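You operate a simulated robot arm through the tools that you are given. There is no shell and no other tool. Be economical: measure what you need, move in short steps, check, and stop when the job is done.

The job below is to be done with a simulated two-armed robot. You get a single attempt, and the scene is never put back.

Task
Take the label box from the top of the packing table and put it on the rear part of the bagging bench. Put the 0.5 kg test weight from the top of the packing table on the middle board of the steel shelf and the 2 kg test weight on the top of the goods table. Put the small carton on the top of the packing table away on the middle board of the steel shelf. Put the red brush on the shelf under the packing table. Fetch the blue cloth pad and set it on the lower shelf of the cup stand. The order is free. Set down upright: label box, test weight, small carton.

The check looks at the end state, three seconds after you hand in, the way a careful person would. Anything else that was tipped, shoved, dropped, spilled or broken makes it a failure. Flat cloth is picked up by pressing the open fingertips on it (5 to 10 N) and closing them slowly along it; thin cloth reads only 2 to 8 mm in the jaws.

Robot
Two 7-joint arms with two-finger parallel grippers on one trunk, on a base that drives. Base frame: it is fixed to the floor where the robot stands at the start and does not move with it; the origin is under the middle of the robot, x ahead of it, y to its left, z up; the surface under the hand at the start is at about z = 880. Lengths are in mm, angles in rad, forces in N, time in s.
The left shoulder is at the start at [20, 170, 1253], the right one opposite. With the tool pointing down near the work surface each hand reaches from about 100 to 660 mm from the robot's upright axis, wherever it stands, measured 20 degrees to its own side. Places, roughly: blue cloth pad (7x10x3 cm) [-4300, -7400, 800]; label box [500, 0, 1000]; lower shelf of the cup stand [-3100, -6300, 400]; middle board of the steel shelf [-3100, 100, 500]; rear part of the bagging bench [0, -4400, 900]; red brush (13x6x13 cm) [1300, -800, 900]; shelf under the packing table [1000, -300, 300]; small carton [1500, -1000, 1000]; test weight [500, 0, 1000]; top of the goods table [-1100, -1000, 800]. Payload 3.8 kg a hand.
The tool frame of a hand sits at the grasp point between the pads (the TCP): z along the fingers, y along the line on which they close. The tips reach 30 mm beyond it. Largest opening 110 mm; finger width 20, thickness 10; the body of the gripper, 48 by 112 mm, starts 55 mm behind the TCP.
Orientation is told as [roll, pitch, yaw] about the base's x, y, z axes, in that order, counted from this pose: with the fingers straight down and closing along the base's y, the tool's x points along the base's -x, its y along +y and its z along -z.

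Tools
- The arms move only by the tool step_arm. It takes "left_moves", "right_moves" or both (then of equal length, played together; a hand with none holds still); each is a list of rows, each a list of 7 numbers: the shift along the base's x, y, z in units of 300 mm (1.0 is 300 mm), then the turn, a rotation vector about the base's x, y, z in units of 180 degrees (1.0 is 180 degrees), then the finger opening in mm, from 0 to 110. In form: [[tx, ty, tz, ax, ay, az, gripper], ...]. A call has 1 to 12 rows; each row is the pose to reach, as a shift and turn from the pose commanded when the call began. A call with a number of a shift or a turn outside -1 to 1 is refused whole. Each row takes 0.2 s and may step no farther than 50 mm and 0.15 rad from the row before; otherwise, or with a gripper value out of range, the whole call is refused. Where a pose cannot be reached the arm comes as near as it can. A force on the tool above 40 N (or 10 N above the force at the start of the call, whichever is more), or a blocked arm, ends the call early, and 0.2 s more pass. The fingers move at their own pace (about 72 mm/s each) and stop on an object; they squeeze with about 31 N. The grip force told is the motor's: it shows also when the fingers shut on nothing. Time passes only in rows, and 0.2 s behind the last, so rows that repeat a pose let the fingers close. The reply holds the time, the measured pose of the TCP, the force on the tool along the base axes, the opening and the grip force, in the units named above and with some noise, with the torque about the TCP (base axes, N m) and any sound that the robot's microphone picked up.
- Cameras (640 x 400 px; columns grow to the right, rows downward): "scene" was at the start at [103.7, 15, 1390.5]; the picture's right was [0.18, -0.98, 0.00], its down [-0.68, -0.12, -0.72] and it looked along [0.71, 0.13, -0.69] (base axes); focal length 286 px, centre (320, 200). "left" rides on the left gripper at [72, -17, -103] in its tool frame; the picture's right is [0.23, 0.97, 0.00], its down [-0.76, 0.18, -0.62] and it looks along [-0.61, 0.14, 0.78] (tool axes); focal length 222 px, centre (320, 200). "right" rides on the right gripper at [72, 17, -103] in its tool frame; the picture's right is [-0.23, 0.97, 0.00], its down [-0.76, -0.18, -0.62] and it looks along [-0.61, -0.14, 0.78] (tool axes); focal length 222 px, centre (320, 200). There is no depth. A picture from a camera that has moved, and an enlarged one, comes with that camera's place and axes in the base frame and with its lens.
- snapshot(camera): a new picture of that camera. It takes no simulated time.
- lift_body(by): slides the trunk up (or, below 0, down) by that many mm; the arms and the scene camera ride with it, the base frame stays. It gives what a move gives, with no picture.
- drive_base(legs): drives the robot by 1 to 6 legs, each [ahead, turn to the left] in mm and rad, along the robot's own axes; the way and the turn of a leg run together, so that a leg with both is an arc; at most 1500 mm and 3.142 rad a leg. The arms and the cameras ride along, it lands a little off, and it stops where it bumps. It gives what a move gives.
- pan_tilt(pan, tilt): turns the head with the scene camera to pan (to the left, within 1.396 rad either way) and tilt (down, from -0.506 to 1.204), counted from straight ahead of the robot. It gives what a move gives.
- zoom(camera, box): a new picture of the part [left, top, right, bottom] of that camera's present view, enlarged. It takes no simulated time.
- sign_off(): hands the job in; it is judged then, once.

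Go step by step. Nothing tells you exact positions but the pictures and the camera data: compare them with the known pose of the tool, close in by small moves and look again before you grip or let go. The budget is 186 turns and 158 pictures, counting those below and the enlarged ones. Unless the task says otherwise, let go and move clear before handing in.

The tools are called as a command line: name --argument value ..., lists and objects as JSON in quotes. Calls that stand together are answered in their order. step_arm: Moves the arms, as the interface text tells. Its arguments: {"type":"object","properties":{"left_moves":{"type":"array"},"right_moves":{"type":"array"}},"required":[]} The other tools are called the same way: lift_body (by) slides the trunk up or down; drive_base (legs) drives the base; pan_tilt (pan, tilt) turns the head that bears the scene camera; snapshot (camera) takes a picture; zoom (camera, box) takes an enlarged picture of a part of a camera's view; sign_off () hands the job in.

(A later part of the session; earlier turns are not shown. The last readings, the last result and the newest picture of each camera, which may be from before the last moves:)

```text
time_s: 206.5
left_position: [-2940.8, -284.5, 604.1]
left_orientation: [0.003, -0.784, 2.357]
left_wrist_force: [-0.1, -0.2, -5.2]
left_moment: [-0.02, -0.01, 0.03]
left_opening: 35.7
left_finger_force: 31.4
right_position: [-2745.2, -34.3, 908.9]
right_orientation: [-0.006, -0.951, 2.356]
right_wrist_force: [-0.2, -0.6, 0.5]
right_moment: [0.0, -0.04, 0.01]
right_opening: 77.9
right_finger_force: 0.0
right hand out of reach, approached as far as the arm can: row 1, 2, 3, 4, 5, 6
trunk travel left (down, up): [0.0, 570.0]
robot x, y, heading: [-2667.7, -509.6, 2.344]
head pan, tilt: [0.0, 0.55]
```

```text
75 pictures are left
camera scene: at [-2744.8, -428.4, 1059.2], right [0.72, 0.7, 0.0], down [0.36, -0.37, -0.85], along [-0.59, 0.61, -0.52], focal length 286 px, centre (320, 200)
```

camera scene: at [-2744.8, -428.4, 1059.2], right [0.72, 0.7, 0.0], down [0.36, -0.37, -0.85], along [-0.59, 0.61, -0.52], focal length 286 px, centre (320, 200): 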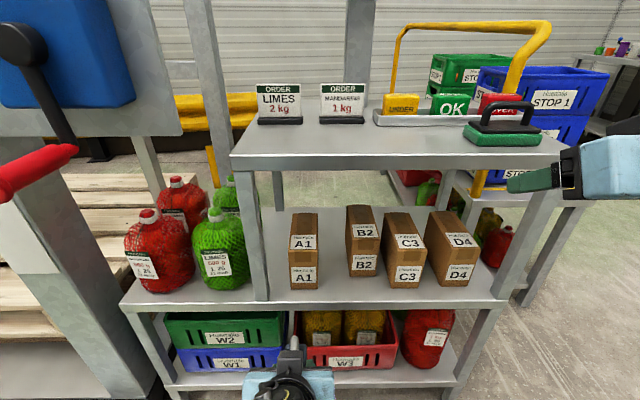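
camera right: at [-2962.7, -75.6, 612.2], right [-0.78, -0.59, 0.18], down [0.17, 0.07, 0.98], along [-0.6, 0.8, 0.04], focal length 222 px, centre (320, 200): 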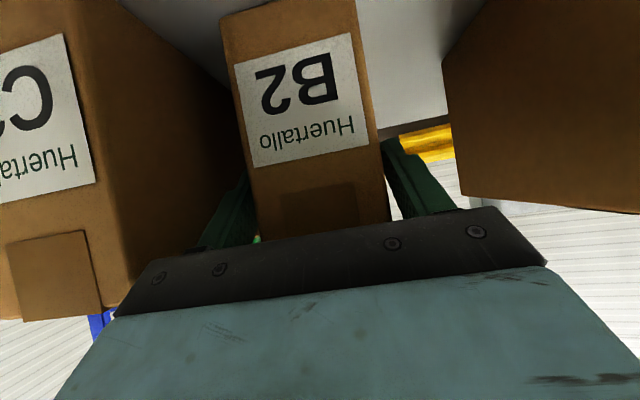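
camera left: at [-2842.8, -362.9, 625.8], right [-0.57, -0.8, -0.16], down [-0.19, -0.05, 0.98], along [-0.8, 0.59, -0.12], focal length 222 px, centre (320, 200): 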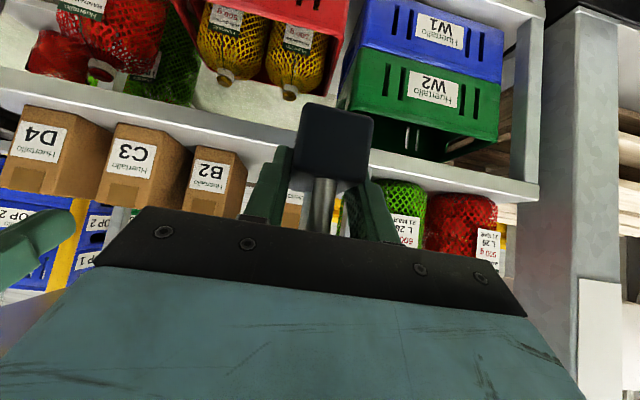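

Right hand is clear. I bring the left hand in line with the slot (n≈-2193), just before the shelf front.

step_arm --left_moves '[[0.07, 0.07, -0.01, 0, 0, 0, 20], [0.14, 0.14, -0.03, 0, 0, 0, 20], [0.205, 0.205, -0.03, 0, 0, 0, 20], [0.11, 0.3, -0.03, 0, 0, 0, 20], [0.012, 0.398, -0.03, 0, 0, 0, 20]]'

zoom --camera "scene" --box '[220, 200, 480, 380]'

snapshot --camera "left"

```text
time_s: 207.7
left_position: [-2938.5, -165.7, 592.0]
left_orientation: [0.007, -0.785, 2.355]
left_wrist_force: [-0.3, -0.8, -5.2]
left_moment: [-0.06, -0.06, -0.02]
left_opening: 35.9
left_finger_force: 30.8
right_position: [-2745.6, -34.6, 910.0]
right_orientation: [-0.004, -0.953, 2.359]
right_wrist_force: [0.3, -0.5, 0.4]
right_moment: [-0.04, -0.01, 0.0]
right_opening: 78.1
right_finger_force: 0.0
trunk travel left (down, up): [0.0, 570.0]
robot x, y, heading: [-2669.9, -510.2, 2.342]
head pan, tilt: [0.0, 0.55]
```

```text
2.22 times, centred on (350, 290) of scene
camera zoom: at [-2744.7, -428.5, 1059.3], right [0.72, 0.7, 0.0], down [0.36, -0.37, -0.85], along [-0.59, 0.61, -0.52], focal length 636 px, centre (253, 0)
```

zoom: 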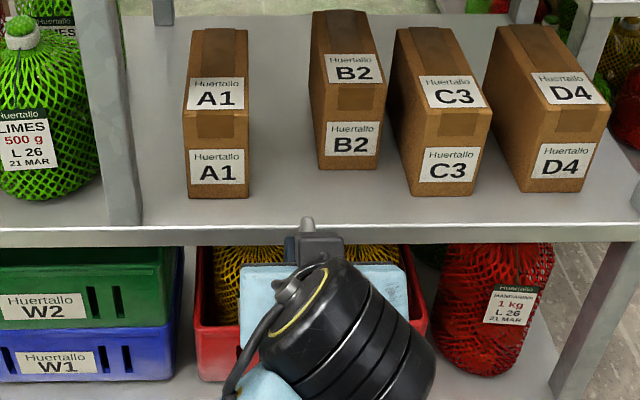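

```text
73 pictures are left
camera left: at [-2840.1, -242.7, 615.3], right [-0.57, -0.8, -0.16], down [-0.19, -0.05, 0.98], along [-0.8, 0.59, -0.12], focal length 222 px, centre (320, 200)
```

left: 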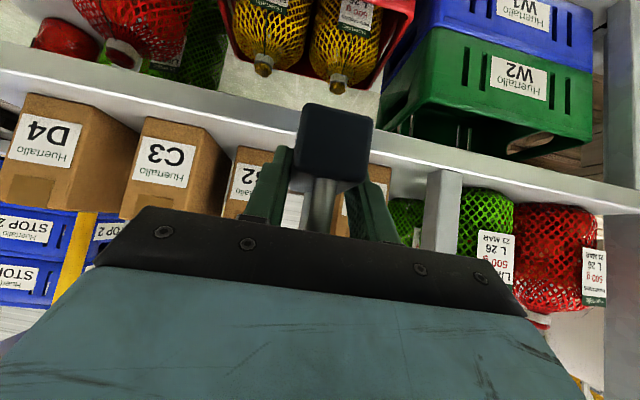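

Aligned. Before moving in I check the left elbow's surroundings.

pan_tilt --pan 0.7 --tilt 0.7

snapshot --camera "scene"

```text
time_s: 208.8
left_position: [-2937.4, -166.7, 594.6]
left_orientation: [0.006, -0.785, 2.357]
left_wrist_force: [0.1, 0.3, -4.7]
left_moment: [-0.02, -0.03, 0.03]
left_opening: 35.7
left_finger_force: 30.9
right_position: [-2745.8, -34.4, 909.1]
right_orientation: [-0.008, -0.954, 2.359]
right_wrist_force: [-0.2, -0.3, 0.1]
right_moment: [-0.04, 0.01, -0.01]
right_opening: 78.0
right_finger_force: 0.0
trunk travel left (down, up): [0.0, 570.0]
robot x, y, heading: [-2669.5, -506.3, 2.339]
head pan, tilt: [0.7, 0.7]
```

```text
72 pictures are left
camera scene: at [-2766.5, -484.4, 1046.2], right [0.1, 0.99, 0.0], down [0.64, -0.06, -0.76], along [-0.76, 0.08, -0.64], focal length 286 px, centre (320, 200)
```

scene: 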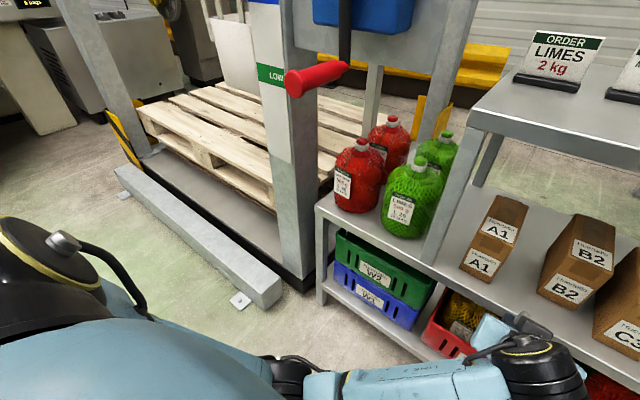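

Left elbow has free room. I move the weight in over the board.

step_arm --left_moves '[[-0.092, 0.092, 0, 0, 0, 0, 20], [-0.184, 0.184, 0, 0, 0, 0, 20], [-0.276, 0.276, 0, 0, 0, 0, 20], [-0.366, 0.366, 0, 0, 0, 0, 20]]'

pan_tilt --pan 0.0 --tilt 0.65

zoom --camera "scene" --box '[220, 150, 480, 330]'

snapshot --camera "left"

```text
time_s: 210.0
left_position: [-3066.9, -77.1, 568.4]
left_orientation: [0.063, -0.76, 2.34]
left_wrist_force: [2.9, 1.0, -3.3]
left_moment: [-0.03, -0.01, -0.04]
left_opening: 35.8
left_finger_force: 30.8
right_position: [-2744.8, -34.9, 909.0]
right_orientation: [-0.008, -0.953, 2.357]
right_wrist_force: [0.4, -0.2, -0.8]
right_moment: [0.04, -0.01, -0.01]
right_opening: 78.0
right_finger_force: 0.1
trunk travel left (down, up): [0.0, 570.0]
robot x, y, heading: [-2667.5, -509.4, 2.344]
head pan, tilt: [0.7, 0.7]
stopped in row 4 (left hand): the arm was blocked; the commanded pose is now the measured one
```

```text
time_s: 211.1
left_position: [-3065.8, -75.4, 569.7]
left_orientation: [0.063, -0.76, 2.339]
left_wrist_force: [0.2, -1.3, -5.6]
left_moment: [-0.03, -0.06, 0.04]
left_opening: 35.7
left_finger_force: 30.6
right_position: [-2745.3, -35.4, 911.3]
right_orientation: [-0.007, -0.954, 2.358]
right_wrist_force: [1.0, 0.3, 0.2]
right_moment: [-0.01, -0.02, -0.02]
right_opening: 78.1
right_finger_force: 0.0
trunk travel left (down, up): [0.0, 570.0]
robot x, y, heading: [-2667.6, -505.9, 2.339]
head pan, tilt: [0.0, 0.649]
```

```text
2.22 times, centred on (350, 240) of scene
camera zoom: at [-2742.6, -430.8, 1050.5], right [0.72, 0.7, 0.0], down [0.42, -0.43, -0.8], along [-0.56, 0.57, -0.6], focal length 636 px, centre (253, 111)
```

zoom: 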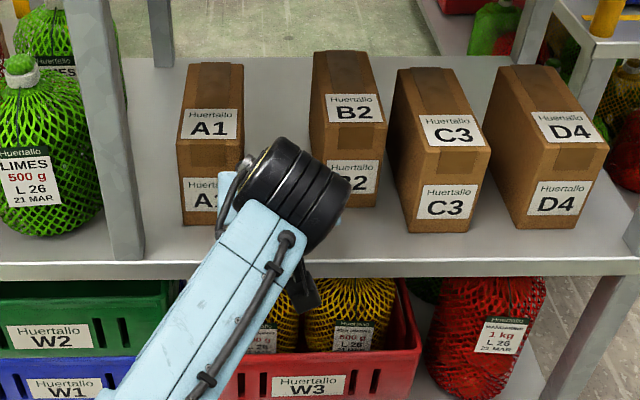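

```text
70 pictures are left
camera left: at [-2965.2, -149.4, 592.3], right [-0.56, -0.82, -0.11], down [-0.18, -0.01, 0.98], along [-0.81, 0.57, -0.14], focal length 222 px, centre (320, 200)
```

left: 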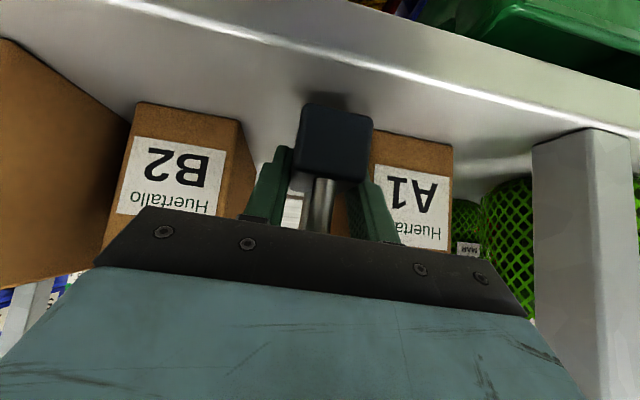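

The arm ran into its joint limit (hand too far to its wrong side). I retract the hand, turn the base right a bit so the slot lies on the left side, and try again.

step_arm --left_moves '[[0.05, -0.05, 0.06, 0, 0, 0, 20], [0.13, -0.13, 0.1, 0, 0, 0, 20], [0.23, -0.23, 0.1, 0, 0, 0, 20], [0.33, -0.33, 0.1, 0, 0, 0, 20], [0.43, -0.43, 0.1, 0, 0, 0, 20]]'

drive_base --legs '[[0, -0.3]]'

snapshot --camera "left"

```text
time_s: 212.5
left_position: [-2971.7, -191.3, 633.4]
left_orientation: [0.104, -0.862, 2.319]
left_wrist_force: [0.1, -0.5, -5.0]
left_moment: [-0.02, -0.01, 0.01]
left_opening: 35.9
left_finger_force: 30.5
right_position: [-2748.9, -34.8, 909.6]
right_orientation: [-0.013, -0.948, 2.365]
right_wrist_force: [-0.4, -0.8, -0.1]
right_moment: [0.03, -0.02, -0.04]
right_opening: 78.1
right_finger_force: 0.0
trunk travel left (down, up): [0.0, 570.0]
robot x, y, heading: [-2669.4, -507.5, 2.346]
head pan, tilt: [0.0, 0.649]
stopped in row 5 (left hand): the arm was blocked; the commanded pose is now the measured one
```

```text
time_s: 213.9
left_position: [-2862.4, -115.1, 632.3]
left_orientation: [0.102, -0.864, 2.012]
left_wrist_force: [-0.4, 0.7, -5.1]
left_moment: [-0.05, -0.04, -0.02]
left_opening: 35.9
left_finger_force: 31.1
right_position: [-2605.7, -31.8, 909.1]
right_orientation: [-0.013, -0.946, 2.059]
right_wrist_force: [0.0, 0.1, -0.8]
right_moment: [0.01, 0.0, -0.01]
right_opening: 78.0
right_finger_force: 0.1
trunk travel left (down, up): [0.0, 570.0]
robot x, y, heading: [-2667.8, -508.3, 2.038]
head pan, tilt: [0.0, 0.649]
```

```text
69 pictures are left
camera left: at [-2786.6, -215.5, 643.0], right [-0.78, -0.62, -0.11], down [-0.11, -0.04, 0.99], along [-0.62, 0.79, -0.04], focal length 222 px, centre (320, 200)
```

left: 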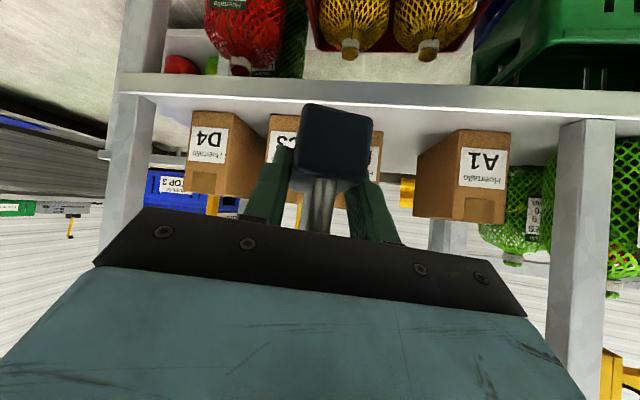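

I lift the hand out of the awkward posture, shift it left and restore its orientation (yaw 2.356, pitch -0.785).

step_arm --left_moves '[[-0.03, -0.03, 0.1, 0, 0, 0, 20], [-0.06, -0.06, 0.2, -0.0018, -0.008, 0.0215, 20], [-0.09, -0.09, 0.25, -0.0036, -0.0164, 0.043, 20], [-0.13, -0.13, 0.25, -0.0055, -0.0246, 0.0645, 20], [-0.165, -0.165, 0.25, -0.0073, -0.0328, 0.086, 20]]'

pan_tilt --pan 0.6 --tilt 0.65

snapshot --camera "scene"

```text
time_s: 215.1
left_position: [-2922.1, -172.3, 695.2]
left_orientation: [0.08, -0.785, 2.311]
left_wrist_force: [0.1, -0.4, -5.1]
left_moment: [-0.01, -0.07, -0.04]
left_opening: 35.9
left_finger_force: 30.6
right_position: [-2601.0, -33.4, 910.1]
right_orientation: [-0.007, -0.952, 2.055]
right_wrist_force: [0.1, 0.2, -0.2]
right_moment: [0.02, 0.01, -0.03]
right_opening: 78.1
right_finger_force: 0.1
trunk travel left (down, up): [0.0, 570.0]
robot x, y, heading: [-2668.4, -507.5, 2.04]
head pan, tilt: [0.0, 0.649]
```

```text
time_s: 216.1
left_position: [-2921.0, -171.6, 695.4]
left_orientation: [0.08, -0.789, 2.314]
left_wrist_force: [0.0, -0.4, -4.4]
left_moment: [0.0, -0.03, 0.02]
left_opening: 35.8
left_finger_force: 30.8
right_position: [-2600.0, -34.9, 909.6]
right_orientation: [-0.007, -0.954, 2.055]
right_wrist_force: [0.4, -0.6, 0.3]
right_moment: [-0.02, -0.01, 0.02]
right_opening: 78.1
right_finger_force: 0.0
trunk travel left (down, up): [0.0, 570.0]
robot x, y, heading: [-2665.5, -504.1, 2.037]
head pan, tilt: [0.6, 0.649]
```

```text
68 pictures are left
camera scene: at [-2753.1, -447.4, 1050.5], right [0.48, 0.88, 0.0], down [0.53, -0.29, -0.8], along [-0.7, 0.38, -0.6], focal length 286 px, centre (320, 200)
```

scene: 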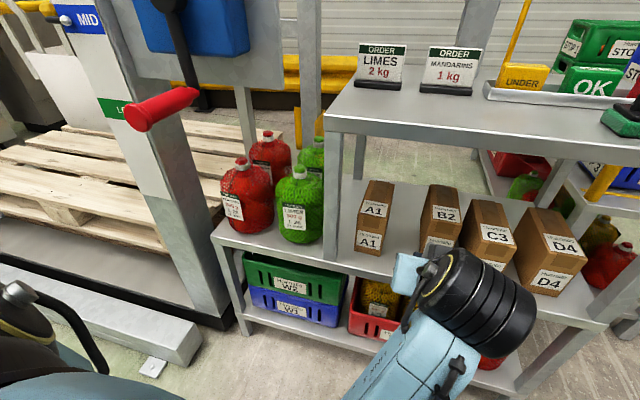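

Posture is better. I correct the remaining roll and lower to board approach height.

step_arm --left_moves '[[0, 0, -0.08, 0.006, -0.0066, -0.002, 20], [0, 0, -0.2, 0.012, -0.0132, -0.0047, 20], [0, 0, -0.32, 0.012, -0.0132, -0.0047, 20]]'

snapshot --camera "left"

```text
time_s: 217.1
left_position: [-2931.2, -143.3, 649.2]
left_orientation: [-0.095, -0.885, 2.422]
left_wrist_force: [-0.3, -0.7, -5.6]
left_moment: [-0.06, -0.02, 0.02]
left_opening: 36.2
left_finger_force: 30.8
right_position: [-2604.5, -31.8, 908.9]
right_orientation: [-0.012, -0.948, 2.059]
right_wrist_force: [-0.7, 0.0, -0.4]
right_moment: [0.04, -0.05, -0.02]
right_opening: 78.4
right_finger_force: 0.1
trunk travel left (down, up): [0.0, 570.0]
robot x, y, heading: [-2669.9, -509.4, 2.039]
head pan, tilt: [0.6, 0.649]
stopped in row 3 (left hand): the arm was blocked; the commanded pose is now the measured one
```

```text
67 pictures are left
camera left: at [-2833.5, -222.9, 659.6], right [-0.59, -0.78, -0.23], down [-0.17, -0.17, 0.97], along [-0.79, 0.61, -0.03], focal length 222 px, centre (320, 200)
```

left: 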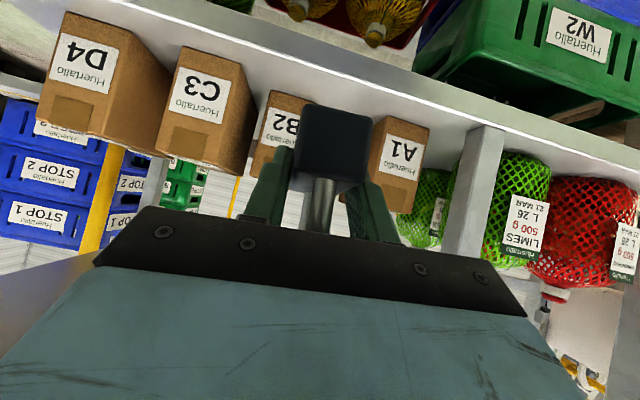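

The left arm is in an elbow-low posture that hits limits. I raise the hand well up and out to its own side so the elbow can swing out, restoring orientation.

step_arm --left_moves '[[0, 0, 0.14, -0.009, -0.003, 0, 20], [0, 0, 0.28, -0.018, -0.006, 0.001, 20], [0, 0, 0.42, -0.027, -0.009, 0.002, 20], [-0.06, -0.06, 0.55, -0.0353, -0.0111, 0.0024, 20], [-0.12, -0.12, 0.68, -0.0353, -0.0111, 0.0024, 20], [-0.2, -0.2, 0.8, -0.0353, -0.0111, 0.0024, 20], [-0.3, -0.3, 0.85, -0.0353, -0.0111, 0.0024, 20]]'

snapshot --camera "scene"

```text
time_s: 218.7
left_position: [-3072.9, -187.2, 814.5]
left_orientation: [0.087, -0.781, 2.338]
left_wrist_force: [6.6, 0.0, -23.0]
left_moment: [-0.47, -0.15, -0.19]
left_opening: 35.9
left_finger_force: 31.3
left hand out of reach, approached as far as the arm can: row 4, 5, 6, 7
right_position: [-2600.6, -32.5, 908.6]
right_orientation: [-0.006, -0.952, 2.053]
right_wrist_force: [-0.1, -0.3, 0.8]
right_moment: [-0.01, 0.02, -0.04]
right_opening: 78.1
right_finger_force: 0.0
trunk travel left (down, up): [0.0, 570.0]
robot x, y, heading: [-2667.0, -508.9, 2.039]
head pan, tilt: [0.6, 0.649]
```

```text
66 pictures are left
camera scene: at [-2753.2, -446.6, 1050.1], right [0.48, 0.88, 0.0], down [0.53, -0.29, -0.8], along [-0.7, 0.38, -0.61], focal length 286 px, centre (320, 200)
```

scene: 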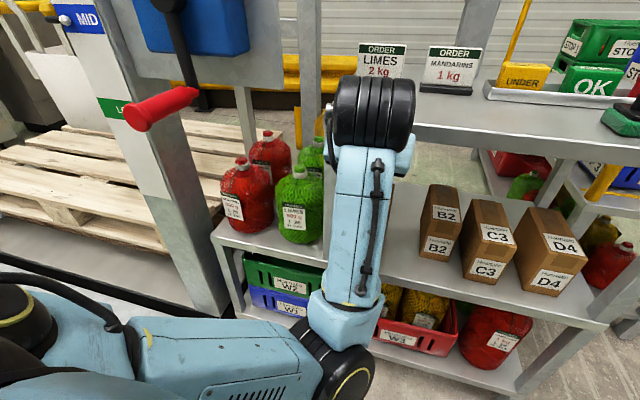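

The hand drifted forward under the upper board and presses up (23 N). I lower and withdraw it at once.

step_arm --left_moves '[[0.02, -0.02, -0.12, 0, 0, 0, 20], [0.1, -0.1, -0.18, 0, 0, 0, 20], [0.2, -0.2, -0.2, 0, 0, 0, 20], [0.3, -0.3, -0.2, 0, 0, 0, 20]]'

snapshot --camera "scene"

snapshot --camera "left"

```text
time_s: 219.7
left_position: [-2970.7, -259.0, 758.2]
left_orientation: [0.044, -0.793, 2.342]
left_wrist_force: [0.2, -0.1, -5.0]
left_moment: [-0.01, -0.01, 0.02]
left_opening: 35.8
left_finger_force: 31.2
left hand out of reach, approached as far as the arm can: row 4
right_position: [-2599.4, -33.6, 910.4]
right_orientation: [-0.007, -0.952, 2.055]
right_wrist_force: [0.5, 0.9, 0.3]
right_moment: [0.04, 0.01, -0.01]
right_opening: 78.2
right_finger_force: 0.1
trunk travel left (down, up): [0.0, 570.0]
robot x, y, heading: [-2667.1, -509.9, 2.035]
head pan, tilt: [0.6, 0.649]
```

```text
65 pictures are left
camera scene: at [-2753.0, -447.4, 1050.5], right [0.48, 0.88, 0.0], down [0.53, -0.29, -0.8], along [-0.7, 0.38, -0.6], focal length 286 px, centre (320, 200)
```

scene: 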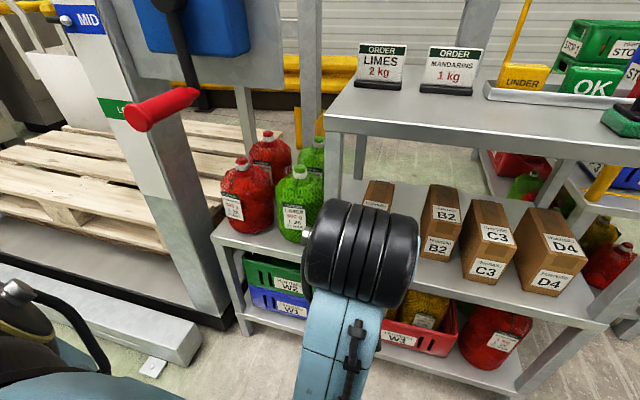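

```text
64 pictures are left
camera left: at [-2869.8, -333.8, 778.1], right [-0.57, -0.81, -0.13], down [-0.17, -0.04, 0.99], along [-0.81, 0.58, -0.11], focal length 222 px, centre (320, 200)
```

left: 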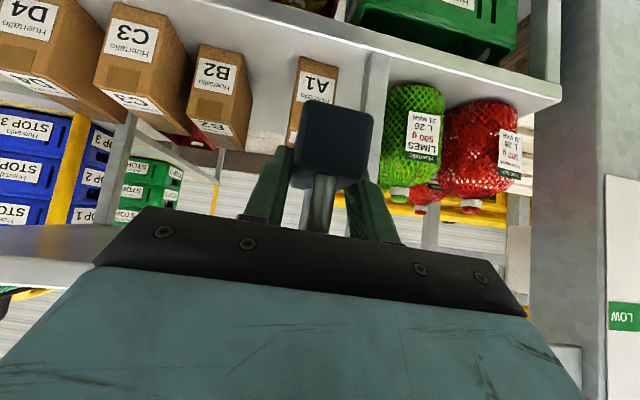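

Weight is still firmly held. I untilt the left hand to the standard fingers-down pose to reset the arm posture, then look at the elbow.

step_arm --left_moves '[[0.03, -0.03, 0, -0.03, -0.029, 0, 20], [0.06, -0.06, 0.03, -0.06, -0.058, 0, 20], [0.06, -0.06, 0.06, -0.09, -0.087, 0, 20], [0.06, -0.06, 0.09, -0.12, -0.116, 0, 20], [0.06, -0.06, 0.12, -0.15, -0.146, 0, 20], [0.06, -0.06, 0.15, -0.18, -0.175, 0, 20]]'

snapshot --camera "scene"

```text
time_s: 221.1
left_position: [-2972.1, -236.1, 527.0]
left_orientation: [0.018, -0.004, 2.36]
left_wrist_force: [0.7, -1.4, -5.1]
left_moment: [0.01, 0.02, 0.01]
left_opening: 35.8
left_finger_force: 31.0
left hand out of reach, approached as far as the arm can: row 1, 2, 3, 4, 5, 6
right_position: [-2601.2, -33.2, 910.1]
right_orientation: [-0.008, -0.953, 2.055]
right_wrist_force: [0.0, -0.5, 0.1]
right_moment: [-0.01, -0.02, 0.02]
right_opening: 78.0
right_finger_force: 0.0
trunk travel left (down, up): [0.0, 570.0]
robot x, y, heading: [-2670.2, -512.3, 2.038]
head pan, tilt: [0.6, 0.649]
```

```text
63 pictures are left
camera scene: at [-2754.1, -448.1, 1051.1], right [0.48, 0.88, 0.0], down [0.53, -0.29, -0.8], along [-0.7, 0.38, -0.61], focal length 286 px, centre (320, 200)
```

scene: 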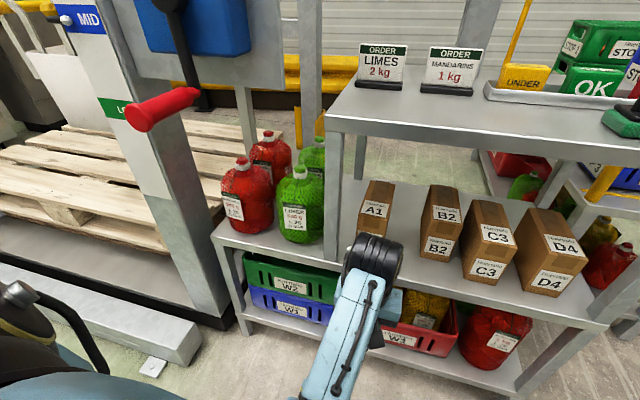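

I command it upward to let the posture recover.

step_arm --left_moves '[[0, 0, -0.6, 0, 0, 0, 20], [0, 0, -0.6, 0, 0, 0, 20]]'

```text
refused: row 1 steps farther than a row can; nothing moved
```

step_arm --left_moves '[[-0.05, -0.03, 0.1, 0, 0, 0, 20], [-0.1, -0.06, 0.2, 0, 0, 0, 20], [-0.15, -0.09, 0.3, 0, 0, 0, 20], [-0.2, -0.12, 0.4, 0, 0, 0, 20], [-0.2, -0.12, 0.5, 0, 0, 0, 20], [-0.2, -0.12, 0.6, 0, 0, 0, 20]]'

pan_tilt --pan 0.8 --tilt 0.75

snapshot --camera "scene"

```text
time_s: 222.5
left_position: [-3085.7, -237.3, 550.3]
left_orientation: [0.041, 0.024, 2.373]
left_wrist_force: [-0.6, 0.3, -4.9]
left_moment: [0.02, 0.02, -0.02]
left_opening: 35.5
left_finger_force: 30.9
left hand out of reach, approached as far as the arm can: row 1, 2, 3, 4, 5, 6
right_position: [-2599.5, -34.5, 910.2]
right_orientation: [-0.007, -0.953, 2.053]
right_wrist_force: [-0.4, 0.0, 0.3]
right_moment: [-0.02, 0.04, 0.01]
right_opening: 78.1
right_finger_force: 0.0
trunk travel left (down, up): [0.0, 570.0]
robot x, y, heading: [-2665.2, -510.0, 2.039]
head pan, tilt: [0.6, 0.649]
```

```text
time_s: 223.2
left_position: [-3087.8, -236.8, 553.2]
left_orientation: [0.038, 0.02, 2.375]
left_wrist_force: [0.0, -0.2, -5.4]
left_moment: [0.07, 0.01, 0.0]
left_opening: 36.0
left_finger_force: 30.9
right_position: [-2600.4, -34.2, 909.6]
right_orientation: [-0.006, -0.953, 2.055]
right_wrist_force: [-0.3, -0.3, 1.1]
right_moment: [-0.01, 0.02, 0.01]
right_opening: 78.1
right_finger_force: 0.0
trunk travel left (down, up): [0.0, 570.0]
robot x, y, heading: [-2671.4, -506.2, 2.045]
head pan, tilt: [0.799, 0.75]
```

```text
62 pictures are left
camera scene: at [-2756.2, -464.5, 1041.9], right [0.3, 0.95, 0.0], down [0.65, -0.2, -0.73], along [-0.7, 0.22, -0.68], focal length 286 px, centre (320, 200)
```

scene: 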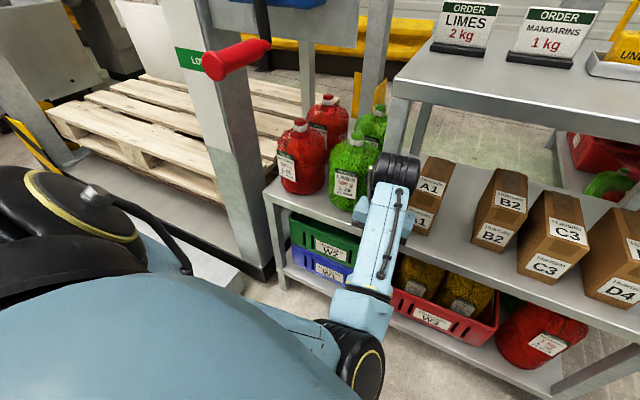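

My commanded pose had drifted to an unreachable spot. I command a sensible standard pose (≈400 ahead, 180 left, z≈770).

step_arm --left_moves '[[-0.014, 0.054, -0.111, 0, 0, 0, 20], [-0.028, 0.107, -0.222, 0, 0, 0, 20], [-0.042, 0.161, -0.333, 0, 0, 0, 20], [-0.056, 0.215, -0.444, 0, 0, 0, 20], [-0.07, 0.268, -0.556, 0, 0, 0, 20], [-0.084, 0.322, -0.667, 0, 0, 0, 20], [-0.098, 0.376, -0.778, 0, 0, 0, 20], [-0.112, 0.43, -0.889, 0, 0, 0, 20], [-0.127, 0.483, -1.0, 0, 0, 0, 20]]'

snapshot --camera "scene"

```text
time_s: 223.9
left_position: [-3079.1, -182.1, 480.4]
left_orientation: [0.001, 0.031, 2.38]
left_wrist_force: [21.3, -19.7, 4.5]
left_moment: [1.78, 2.85, 1.4]
left_opening: 35.6
left_finger_force: 30.9
right_position: [-2598.5, -35.6, 911.0]
right_orientation: [-0.004, -0.955, 2.056]
right_wrist_force: [0.7, -1.0, -0.2]
right_moment: [0.02, 0.03, 0.01]
right_opening: 77.8
right_finger_force: 0.1
trunk travel left (down, up): [0.0, 570.0]
robot x, y, heading: [-2669.7, -509.4, 2.039]
head pan, tilt: [0.799, 0.75]
stopped in row 3 (left hand): the force on the tool passed its limit at 122 N (the readings are from after the stop); the commanded pose is now the measured one
```

```text
61 pictures are left
camera scene: at [-2753.0, -467.4, 1042.3], right [0.3, 0.95, 0.0], down [0.65, -0.2, -0.73], along [-0.7, 0.22, -0.68], focal length 286 px, centre (320, 200)
```

scene: 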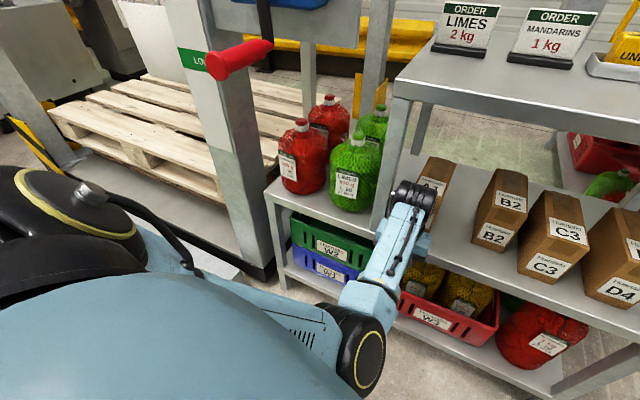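

The hand bumped the shelf front. I back it straight off.

step_arm --left_moves '[[0.06, -0.06, 0, 0, 0, 0, 20], [0.15, -0.15, 0, 0, 0, 0, 20], [0.25, -0.25, 0.0, 0, 0, 0, 20], [0.3, -0.3, 0.1, 0, 0, 0, 20]]'

snapshot --camera "scene"

snapshot --camera "left"

```text
time_s: 224.9
left_position: [-2993.4, -272.3, 507.9]
left_orientation: [0.011, 0.026, 2.378]
left_wrist_force: [1.2, 0.5, -5.3]
left_moment: [0.1, 0.06, -0.03]
left_opening: 35.8
left_finger_force: 31.3
right_position: [-2600.7, -33.7, 909.9]
right_orientation: [-0.007, -0.951, 2.057]
right_wrist_force: [-0.5, 0.7, -0.1]
right_moment: [0.0, 0.0, 0.01]
right_opening: 77.8
right_finger_force: 0.0
trunk travel left (down, up): [0.0, 570.0]
robot x, y, heading: [-2668.9, -507.7, 2.045]
head pan, tilt: [0.799, 0.75]
```

```text
60 pictures are left
camera scene: at [-2756.7, -464.9, 1041.9], right [0.3, 0.95, 0.0], down [0.65, -0.2, -0.73], along [-0.7, 0.22, -0.68], focal length 286 px, centre (320, 200)
```

scene: 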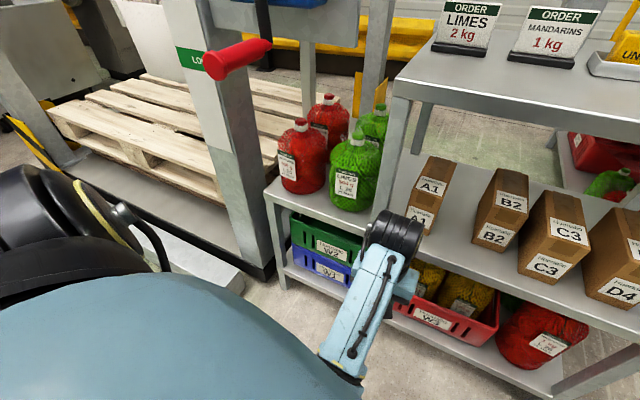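

```text
59 pictures are left
camera left: at [-2933.4, -309.4, 612.2], right [-0.51, -0.86, 0.02], down [-0.68, 0.41, 0.61], along [-0.53, 0.3, -0.8], focal length 222 px, centre (320, 200)
```

left: 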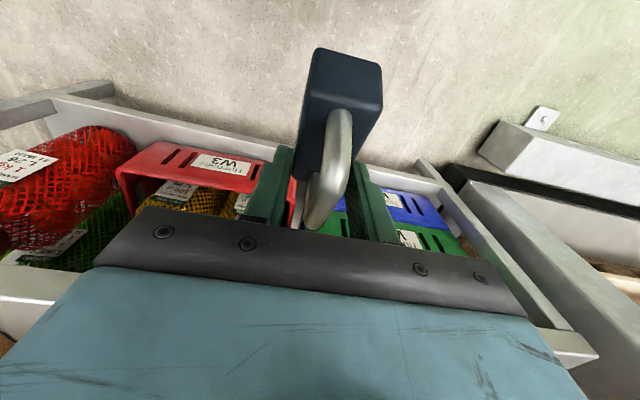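

The bump rotated the weight within the left grip, so I'll re-grasp it with the right hand (better posture). I raise the trunk and turn round to the end of the goods table right behind me to set it down there first.

lift_body --by 450

drive_base --legs '[[0, -1.4], [0, -1.43]]'

pan_tilt --pan 0.0 --tilt 0.75

snapshot --camera "scene"

```text
refused: 450 is not a number from -400 to 400
```

```text
time_s: 232.2
left_position: [-2284.0, -624.8, 507.5]
left_orientation: [0.01, 0.027, -0.432]
left_wrist_force: [-0.3, 0.6, -5.9]
left_moment: [-0.03, -0.07, 0.0]
left_opening: 35.8
left_finger_force: 31.0
right_position: [-2577.9, -980.2, 911.2]
right_orientation: [-0.01, -0.95, -0.75]
right_wrist_force: [-0.3, -0.1, 0.5]
right_moment: [0.01, 0.0, 0.0]
right_opening: 77.8
right_finger_force: 0.0
trunk travel left (down, up): [0.0, 570.0]
robot x, y, heading: [-2671.0, -507.9, -0.769]
head pan, tilt: [0.799, 0.75]
```

```text
time_s: 233.4
left_position: [-2283.9, -624.5, 507.3]
left_orientation: [0.011, 0.026, -0.431]
left_wrist_force: [0.2, 0.3, -4.4]
left_moment: [-0.08, -0.1, 0.0]
left_opening: 35.3
left_finger_force: 30.5
right_position: [-2578.0, -979.7, 908.8]
right_orientation: [-0.008, -0.952, -0.749]
right_wrist_force: [0.1, -0.1, 0.2]
right_moment: [0.03, -0.06, 0.01]
right_opening: 78.2
right_finger_force: 0.1
trunk travel left (down, up): [0.0, 570.0]
robot x, y, heading: [-2670.0, -508.0, -0.769]
head pan, tilt: [0.0, 0.75]
```

```text
58 pictures are left
camera scene: at [-2591.5, -580.5, 1041.9], right [-0.69, -0.72, 0.0], down [-0.49, 0.47, -0.73], along [0.53, -0.51, -0.68], focal length 286 px, centre (320, 200)
```

scene: 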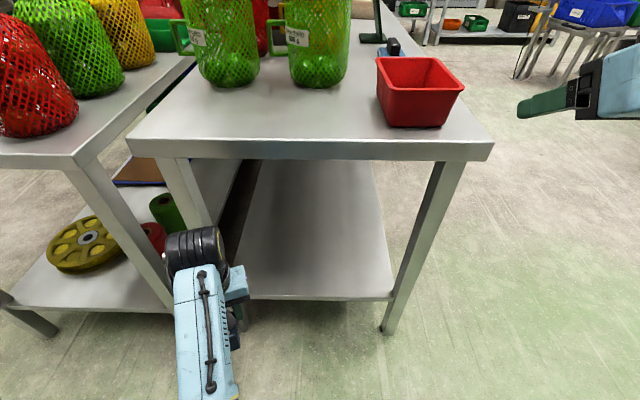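

Free table space lies ahead (between the bottles and the red tray). I raise the trunk and inspect how the weight sits in the grip.

lift_body --by 395

pan_tilt --pan 0.45 --tilt 0.9

snapshot --camera "scene"

snapshot --camera "left"

```text
time_s: 237.2
left_position: [-2284.3, -625.1, 900.8]
left_orientation: [0.013, 0.025, -0.431]
left_wrist_force: [0.2, 0.5, -4.6]
left_moment: [-0.02, -0.07, 0.02]
left_opening: 35.7
left_finger_force: 30.6
right_position: [-2578.9, -980.7, 1305.0]
right_orientation: [-0.007, -0.952, -0.751]
right_wrist_force: [-0.6, 0.0, -0.5]
right_moment: [0.02, -0.01, 0.03]
right_opening: 77.7
right_finger_force: 0.0
trunk travel left (down, up): [-395.0, 175.0]
robot x, y, heading: [-2668.4, -510.5, -0.766]
head pan, tilt: [0.0, 0.75]
```

```text
time_s: 238.1
left_position: [-2284.0, -624.3, 901.9]
left_orientation: [0.013, 0.025, -0.431]
left_wrist_force: [0.3, 0.0, -6.3]
left_moment: [-0.05, -0.1, 0.01]
left_opening: 35.8
left_finger_force: 30.8
right_position: [-2577.6, -980.6, 1304.1]
right_orientation: [-0.008, -0.952, -0.752]
right_wrist_force: [-0.5, -0.2, -0.3]
right_moment: [-0.02, 0.03, 0.0]
right_opening: 78.1
right_finger_force: 0.0
trunk travel left (down, up): [-395.0, 175.0]
robot x, y, heading: [-2667.0, -509.5, -0.767]
head pan, tilt: [0.45, 0.901]
```

```text
57 pictures are left
camera scene: at [-2579.8, -547.0, 1425.0], right [-0.31, -0.95, 0.0], down [-0.74, 0.24, -0.62], along [0.59, -0.19, -0.78], focal length 286 px, centre (320, 200)
```

scene: 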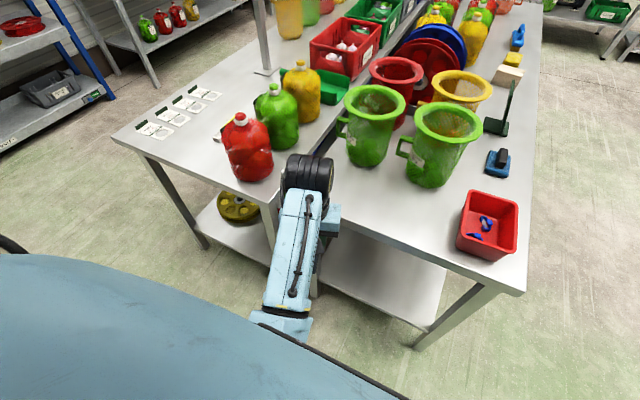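

```text
56 pictures are left
camera left: at [-2356.8, -613.6, 1006.7], right [0.2, 0.98, 0.02], down [0.78, -0.17, 0.61], along [0.6, -0.11, -0.8], focal length 222 px, centre (320, 200)
```

left: 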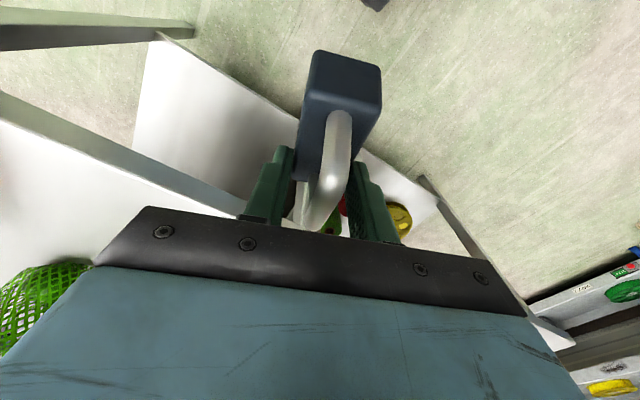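

With the tool vertical the weight is now tilted only ~10°. I carry it over the free table spot ahead, tilting the tool -0.17 to level it.

step_arm --left_moves '[[0, 0, 0.07, -0.005, -0.011, -0.021, 20], [0, -0.1, 0.13, -0.01, -0.022, -0.043, 20], [0, -0.25, 0.13, -0.016, -0.034, -0.064, 20], [0, -0.4, 0.13, -0.021, -0.045, -0.086, 20], [0, -0.55, 0.13, -0.026, -0.0564, -0.107, 20], [0, -0.68, 0.13, -0.026, -0.0564, -0.107, 20], [0, -0.77, 0.13, -0.026, -0.0564, -0.107, 20]]'

pan_tilt --pan 0.0 --tilt 0.9

snapshot --camera "scene"

```text
time_s: 239.8
left_position: [-2248.3, -821.1, 915.3]
left_orientation: [0.121, -0.143, -0.731]
left_wrist_force: [0.3, -0.1, -4.0]
left_moment: [-0.1, -0.06, 0.0]
left_opening: 35.6
left_finger_force: 31.0
right_position: [-2577.1, -980.1, 1304.3]
right_orientation: [-0.008, -0.951, -0.751]
right_wrist_force: [0.1, 0.9, -1.0]
right_moment: [0.0, -0.03, -0.01]
right_opening: 78.0
right_finger_force: 0.0
trunk travel left (down, up): [-395.0, 175.0]
robot x, y, heading: [-2666.1, -510.0, -0.774]
head pan, tilt: [0.45, 0.901]
stopped in row 7 (left hand): the arm was blocked; the commanded pose is now the measured one
```

```text
time_s: 240.8
left_position: [-2249.2, -822.1, 914.9]
left_orientation: [0.121, -0.145, -0.732]
left_wrist_force: [-0.5, -0.3, -5.8]
left_moment: [-0.05, -0.12, 0.01]
left_opening: 35.9
left_finger_force: 30.6
right_position: [-2577.1, -981.0, 1305.3]
right_orientation: [-0.008, -0.952, -0.752]
right_wrist_force: [-0.6, -0.4, -0.4]
right_moment: [-0.01, 0.01, 0.0]
right_opening: 78.1
right_finger_force: 0.2
trunk travel left (down, up): [-395.0, 175.0]
robot x, y, heading: [-2668.6, -508.0, -0.771]
head pan, tilt: [0.0, 0.901]
```

```text
55 pictures are left
camera scene: at [-2597.1, -575.8, 1425.0], right [-0.69, -0.72, 0.0], down [-0.56, 0.54, -0.62], along [0.45, -0.43, -0.78], focal length 286 px, centre (320, 200)
```

scene: 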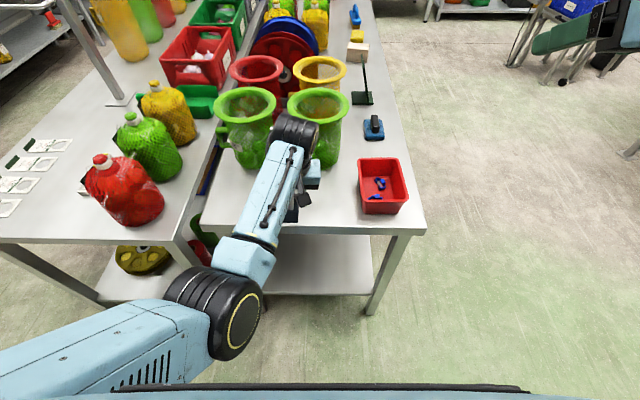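

I roll the hand level and drive 85 mm forward to have the weight over the table top.

step_arm --left_moves '[[0, 0, 0, -0.0284, 0.0255, -0.0055, 20], [0, 0, 0, -0.0284, 0.0255, -0.0055, 20]]'

drive_base --legs '[[85, 0]]'

snapshot --camera "left"

```text
time_s: 241.3
left_position: [-2250.2, -824.9, 915.9]
left_orientation: [-0.007, -0.144, -0.734]
left_wrist_force: [0.4, -0.7, -4.8]
left_moment: [-0.07, -0.06, -0.02]
left_opening: 35.8
left_finger_force: 30.8
right_position: [-2578.0, -980.3, 1305.3]
right_orientation: [-0.006, -0.953, -0.752]
right_wrist_force: [0.5, 0.0, -0.2]
right_moment: [-0.03, -0.01, 0.02]
right_opening: 78.0
right_finger_force: 0.0
trunk travel left (down, up): [-395.0, 175.0]
robot x, y, heading: [-2666.1, -507.6, -0.769]
head pan, tilt: [0.0, 0.901]
```

```text
time_s: 242.4
left_position: [-2188.9, -882.1, 915.7]
left_orientation: [-0.007, -0.144, -0.732]
left_wrist_force: [-0.4, -0.9, -4.8]
left_moment: [-0.04, -0.06, 0.01]
left_opening: 35.8
left_finger_force: 31.2
right_position: [-2516.5, -1039.3, 1304.7]
right_orientation: [-0.006, -0.95, -0.75]
right_wrist_force: [0.4, -0.8, 0.3]
right_moment: [-0.02, 0.0, 0.03]
right_opening: 78.2
right_finger_force: 0.1
trunk travel left (down, up): [-395.0, 175.0]
robot x, y, heading: [-2605.0, -563.5, -0.764]
head pan, tilt: [0.0, 0.901]
```

```text
54 pictures are left
camera left: at [-2265.8, -836.8, 1007.8], right [0.49, 0.87, -0.04], down [0.61, -0.31, 0.73], along [0.62, -0.37, -0.69], focal length 222 px, centre (320, 200)
```

left: 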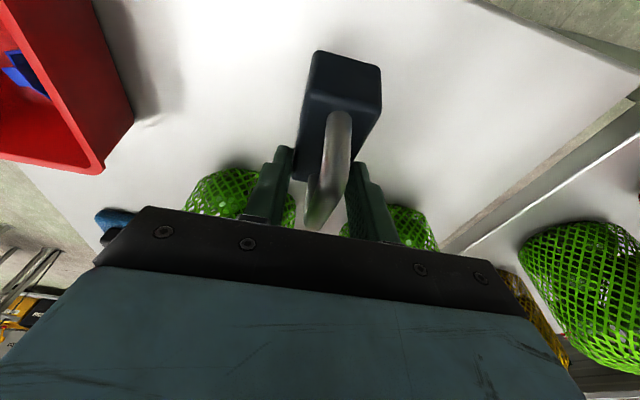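

Over a free spot. I lower with the trunk in measured steps.

lift_body --by -50

lift_body --by -10

lift_body --by -7

```text
time_s: 243.3
left_position: [-2189.2, -880.2, 866.4]
left_orientation: [-0.003, -0.146, -0.733]
left_wrist_force: [0.2, 0.6, -5.6]
left_moment: [-0.05, -0.06, 0.02]
left_opening: 35.6
left_finger_force: 31.1
right_position: [-2517.1, -1038.9, 1254.8]
right_orientation: [-0.009, -0.951, -0.75]
right_wrist_force: [0.4, 0.9, 0.3]
right_moment: [0.0, 0.0, 0.0]
right_opening: 77.6
right_finger_force: 0.1
trunk travel left (down, up): [-345.0, 225.0]
robot x, y, heading: [-2611.7, -571.9, -0.766]
head pan, tilt: [0.0, 0.901]
```

```text
time_s: 243.9
left_position: [-2189.1, -880.6, 857.4]
left_orientation: [-0.005, -0.149, -0.732]
left_wrist_force: [-0.2, 0.4, 5.3]
left_moment: [0.01, -0.26, -0.01]
left_opening: 35.7
left_finger_force: 30.4
right_position: [-2517.7, -1037.5, 1244.7]
right_orientation: [-0.007, -0.952, -0.752]
right_wrist_force: [-0.4, 0.8, -1.0]
right_moment: [-0.01, -0.02, 0.03]
right_opening: 77.9
right_finger_force: 0.1
trunk travel left (down, up): [-335.0, 235.0]
robot x, y, heading: [-2607.8, -567.4, -0.765]
head pan, tilt: [0.0, 0.901]
```

```text
time_s: 244.5
left_position: [-2189.6, -881.1, 852.8]
left_orientation: [-0.004, -0.153, -0.734]
left_wrist_force: [0.6, 0.9, 21.5]
left_moment: [-0.16, -0.47, -0.01]
left_opening: 36.0
left_finger_force: 31.2
right_position: [-2519.9, -1037.6, 1239.7]
right_orientation: [-0.006, -0.954, -0.752]
right_wrist_force: [0.4, -0.3, -0.3]
right_moment: [-0.02, -0.02, -0.04]
right_opening: 77.5
right_finger_force: 0.0
trunk travel left (down, up): [-328.0, 242.0]
robot x, y, heading: [-2608.8, -570.0, -0.768]
head pan, tilt: [0.0, 0.901]
```

Contact. Open and rise with the trunk.

step_arm --left_moves '[[0, 0, 0, 0, 0, 0, 50], [0, 0, 0, 0, 0, 0, 80], [0, 0, 0, 0, 0, 0, 80]]'

lift_body --by 150

drive_base --legs '[[-150, 0]]'

snapshot --camera "scene"

```text
time_s: 245.3
left_position: [-2189.2, -880.6, 849.9]
left_orientation: [-0.004, -0.146, -0.733]
left_wrist_force: [-0.3, 0.6, -0.4]
left_moment: [0.01, 0.02, 0.01]
left_opening: 79.9
left_finger_force: 0.0
right_position: [-2517.5, -1038.7, 1238.6]
right_orientation: [-0.008, -0.954, -0.75]
right_wrist_force: [0.0, -0.1, 0.8]
right_moment: [0.01, -0.01, -0.04]
right_opening: 77.9
right_finger_force: 0.1
trunk travel left (down, up): [-328.0, 242.0]
robot x, y, heading: [-2608.0, -568.8, -0.767]
head pan, tilt: [0.0, 0.901]
```

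```text
time_s: 247.0
left_position: [-2189.7, -881.5, 999.1]
left_orientation: [-0.005, -0.145, -0.733]
left_wrist_force: [0.5, 0.6, 0.4]
left_moment: [0.0, 0.0, 0.02]
left_opening: 80.2
left_finger_force: 0.1
right_position: [-2517.1, -1037.6, 1387.5]
right_orientation: [-0.007, -0.952, -0.752]
right_wrist_force: [0.0, -0.2, 0.1]
right_moment: [0.01, -0.03, 0.03]
right_opening: 78.0
right_finger_force: 0.0
trunk travel left (down, up): [-478.0, 92.0]
robot x, y, heading: [-2608.8, -569.0, -0.77]
head pan, tilt: [0.0, 0.901]
```

```text
time_s: 248.4
left_position: [-2297.5, -775.5, 999.4]
left_orientation: [-0.005, -0.146, -0.73]
left_wrist_force: [-0.9, 0.0, 0.4]
left_moment: [0.0, 0.0, 0.02]
left_opening: 79.8
left_finger_force: 0.1
right_position: [-2624.8, -934.4, 1388.2]
right_orientation: [-0.007, -0.952, -0.748]
right_wrist_force: [-0.2, -0.2, 1.0]
right_moment: [0.01, 0.0, 0.02]
right_opening: 78.0
right_finger_force: 0.1
trunk travel left (down, up): [-478.0, 92.0]
robot x, y, heading: [-2719.3, -462.0, -0.767]
head pan, tilt: [0.0, 0.901]
```

```text
53 pictures are left
camera scene: at [-2645.2, -529.5, 1508.1], right [-0.69, -0.72, 0.0], down [-0.57, 0.54, -0.62], along [0.45, -0.43, -0.78], focal length 286 px, centre (320, 200)
```

scene: 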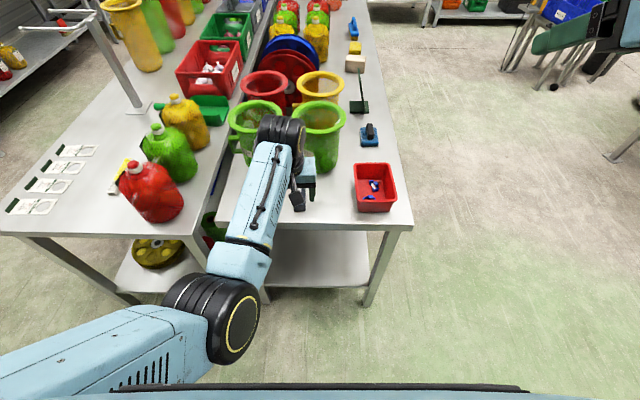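

I reset the left arm to its standard pose and lower the right hand, then reposition the base for a right-hand grasp.

step_arm --left_moves '[[-0.01, 0.09, 0.108, 0.0044, 0.005, 0, 80], [-0.02, 0.18, 0.215, 0.009, 0.01, 0, 80], [-0.03, 0.27, 0.323, 0.0133, 0.015, 0, 80], [-0.04, 0.36, 0.43, 0.0177, 0.02, 0, 80], [-0.05, 0.45, 0.538, 0.022, 0.025, 0, 80], [-0.06, 0.54, 0.645, 0.0266, 0.03, 0, 80], [-0.068, 0.63, 0.753, 0.031, 0.0347, 0, 80]]' --right_moves '[[0, 0, -0.14, 0, 0, 0, 78], [0, 0, -0.28, 0, 0, 0, 78], [0, 0, -0.42, 0, 0, 0, 78], [0, 0, -0.56, 0, 0, 0, 85], [0, 0, -0.7, 0, 0, 0, 95], [0, 0, -0.84, 0, 0, 0, 100], [0, 0, -0.98, 0, 0, 0, 100]]'

drive_base --legs '[[0, 0.2], [110, 0]]'

snapshot --camera "scene"

```text
time_s: 250.2
left_position: [-2225.5, -613.4, 1042.5]
left_orientation: [0.043, 0.014, -0.705]
left_wrist_force: [0.3, 0.4, -0.1]
left_moment: [0.02, -0.02, 0.02]
left_opening: 80.1
left_finger_force: 0.0
left hand out of reach, approached as far as the arm can: row 3, 4, 5, 6, 7
right_position: [-2610.9, -948.4, 1192.5]
right_orientation: [-0.002, -0.953, -0.75]
right_wrist_force: [0.2, 0.2, -0.4]
right_moment: [0.0, -0.02, -0.03]
right_opening: 100.1
right_finger_force: 0.1
right hand out of reach, approached as far as the arm can: row 1, 2, 3, 4, 5, 6, 7
trunk travel left (down, up): [-478.0, 92.0]
robot x, y, heading: [-2714.6, -468.4, -0.765]
head pan, tilt: [0.0, 0.901]
stopped in row 7 (left hand): the arm was blocked; the commanded pose is now the measured one
```

```text
time_s: 252.2
left_position: [-2111.4, -571.4, 1043.1]
left_orientation: [0.043, 0.015, -0.504]
left_wrist_force: [0.3, -0.7, -0.5]
left_moment: [0.01, 0.02, 0.03]
left_opening: 80.2
left_finger_force: 0.2
right_position: [-2422.7, -975.8, 1192.5]
right_orientation: [-0.006, -0.951, -0.549]
right_wrist_force: [0.7, 0.0, -1.2]
right_moment: [-0.01, -0.02, -0.02]
right_opening: 100.0
right_finger_force: 0.1
trunk travel left (down, up): [-478.0, 92.0]
robot x, y, heading: [-2625.4, -520.0, -0.566]
head pan, tilt: [0.0, 0.901]
```

```text
52 pictures are left
camera scene: at [-2539.3, -573.6, 1508.0], right [-0.53, -0.85, 0.0], down [-0.66, 0.42, -0.62], along [0.53, -0.33, -0.78], focal length 286 px, centre (320, 200)
```

scene: 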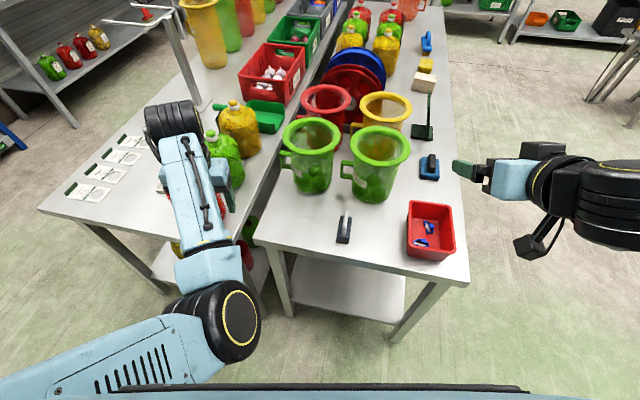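

The 0.5 kg weight stands upright on the table. Below my left hand is only the gap, so I lower the trunk 128 mm and bring the right hand to a pre-grasp.

lift_body --by -128

step_arm --right_moves '[[0.084, 0.094, -0.03, 0, 0, -0.01, 100], [0.169, 0.188, -0.09, 0, 0, -0.02, 100], [0.253, 0.282, -0.17, 0, 0, -0.03, 100], [0.338, 0.376, -0.25, 0, 0, -0.04, 100], [0.422, 0.47, -0.36, 0, 0, -0.05, 100], [0.507, 0.563, -0.463, 0, 0, -0.0586, 100]]'

snapshot --camera "right"

```text
time_s: 253.7
left_position: [-2111.3, -570.3, 916.0]
left_orientation: [0.043, 0.016, -0.503]
left_wrist_force: [-0.1, 0.0, -0.4]
left_moment: [-0.02, -0.02, 0.02]
left_opening: 80.1
left_finger_force: 0.1
right_position: [-2423.5, -975.1, 1065.1]
right_orientation: [-0.004, -0.954, -0.548]
right_wrist_force: [-0.2, 0.7, 0.4]
right_moment: [0.03, 0.04, -0.01]
right_opening: 100.1
right_finger_force: 0.0
trunk travel left (down, up): [-350.0, 220.0]
robot x, y, heading: [-2620.8, -517.1, -0.563]
head pan, tilt: [0.0, 0.901]
```

```text
refused: row 5 steps farther than a row can; nothing moved
```

```text
51 pictures are left
camera right: at [-2521.4, -896.5, 1066.6], right [0.62, 0.76, 0.18], down [-0.15, -0.12, 0.98], along [0.77, -0.64, 0.04], focal length 222 px, centre (320, 200)
```

right: 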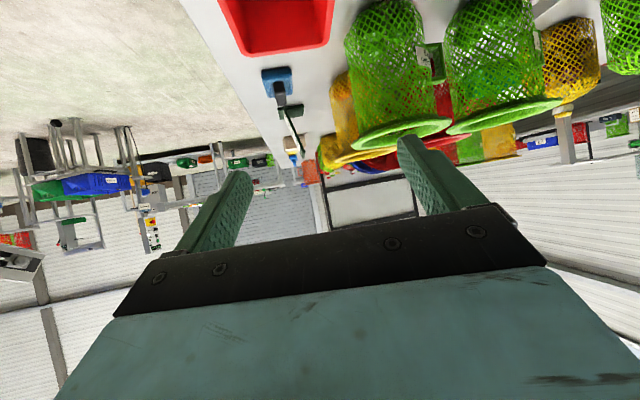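

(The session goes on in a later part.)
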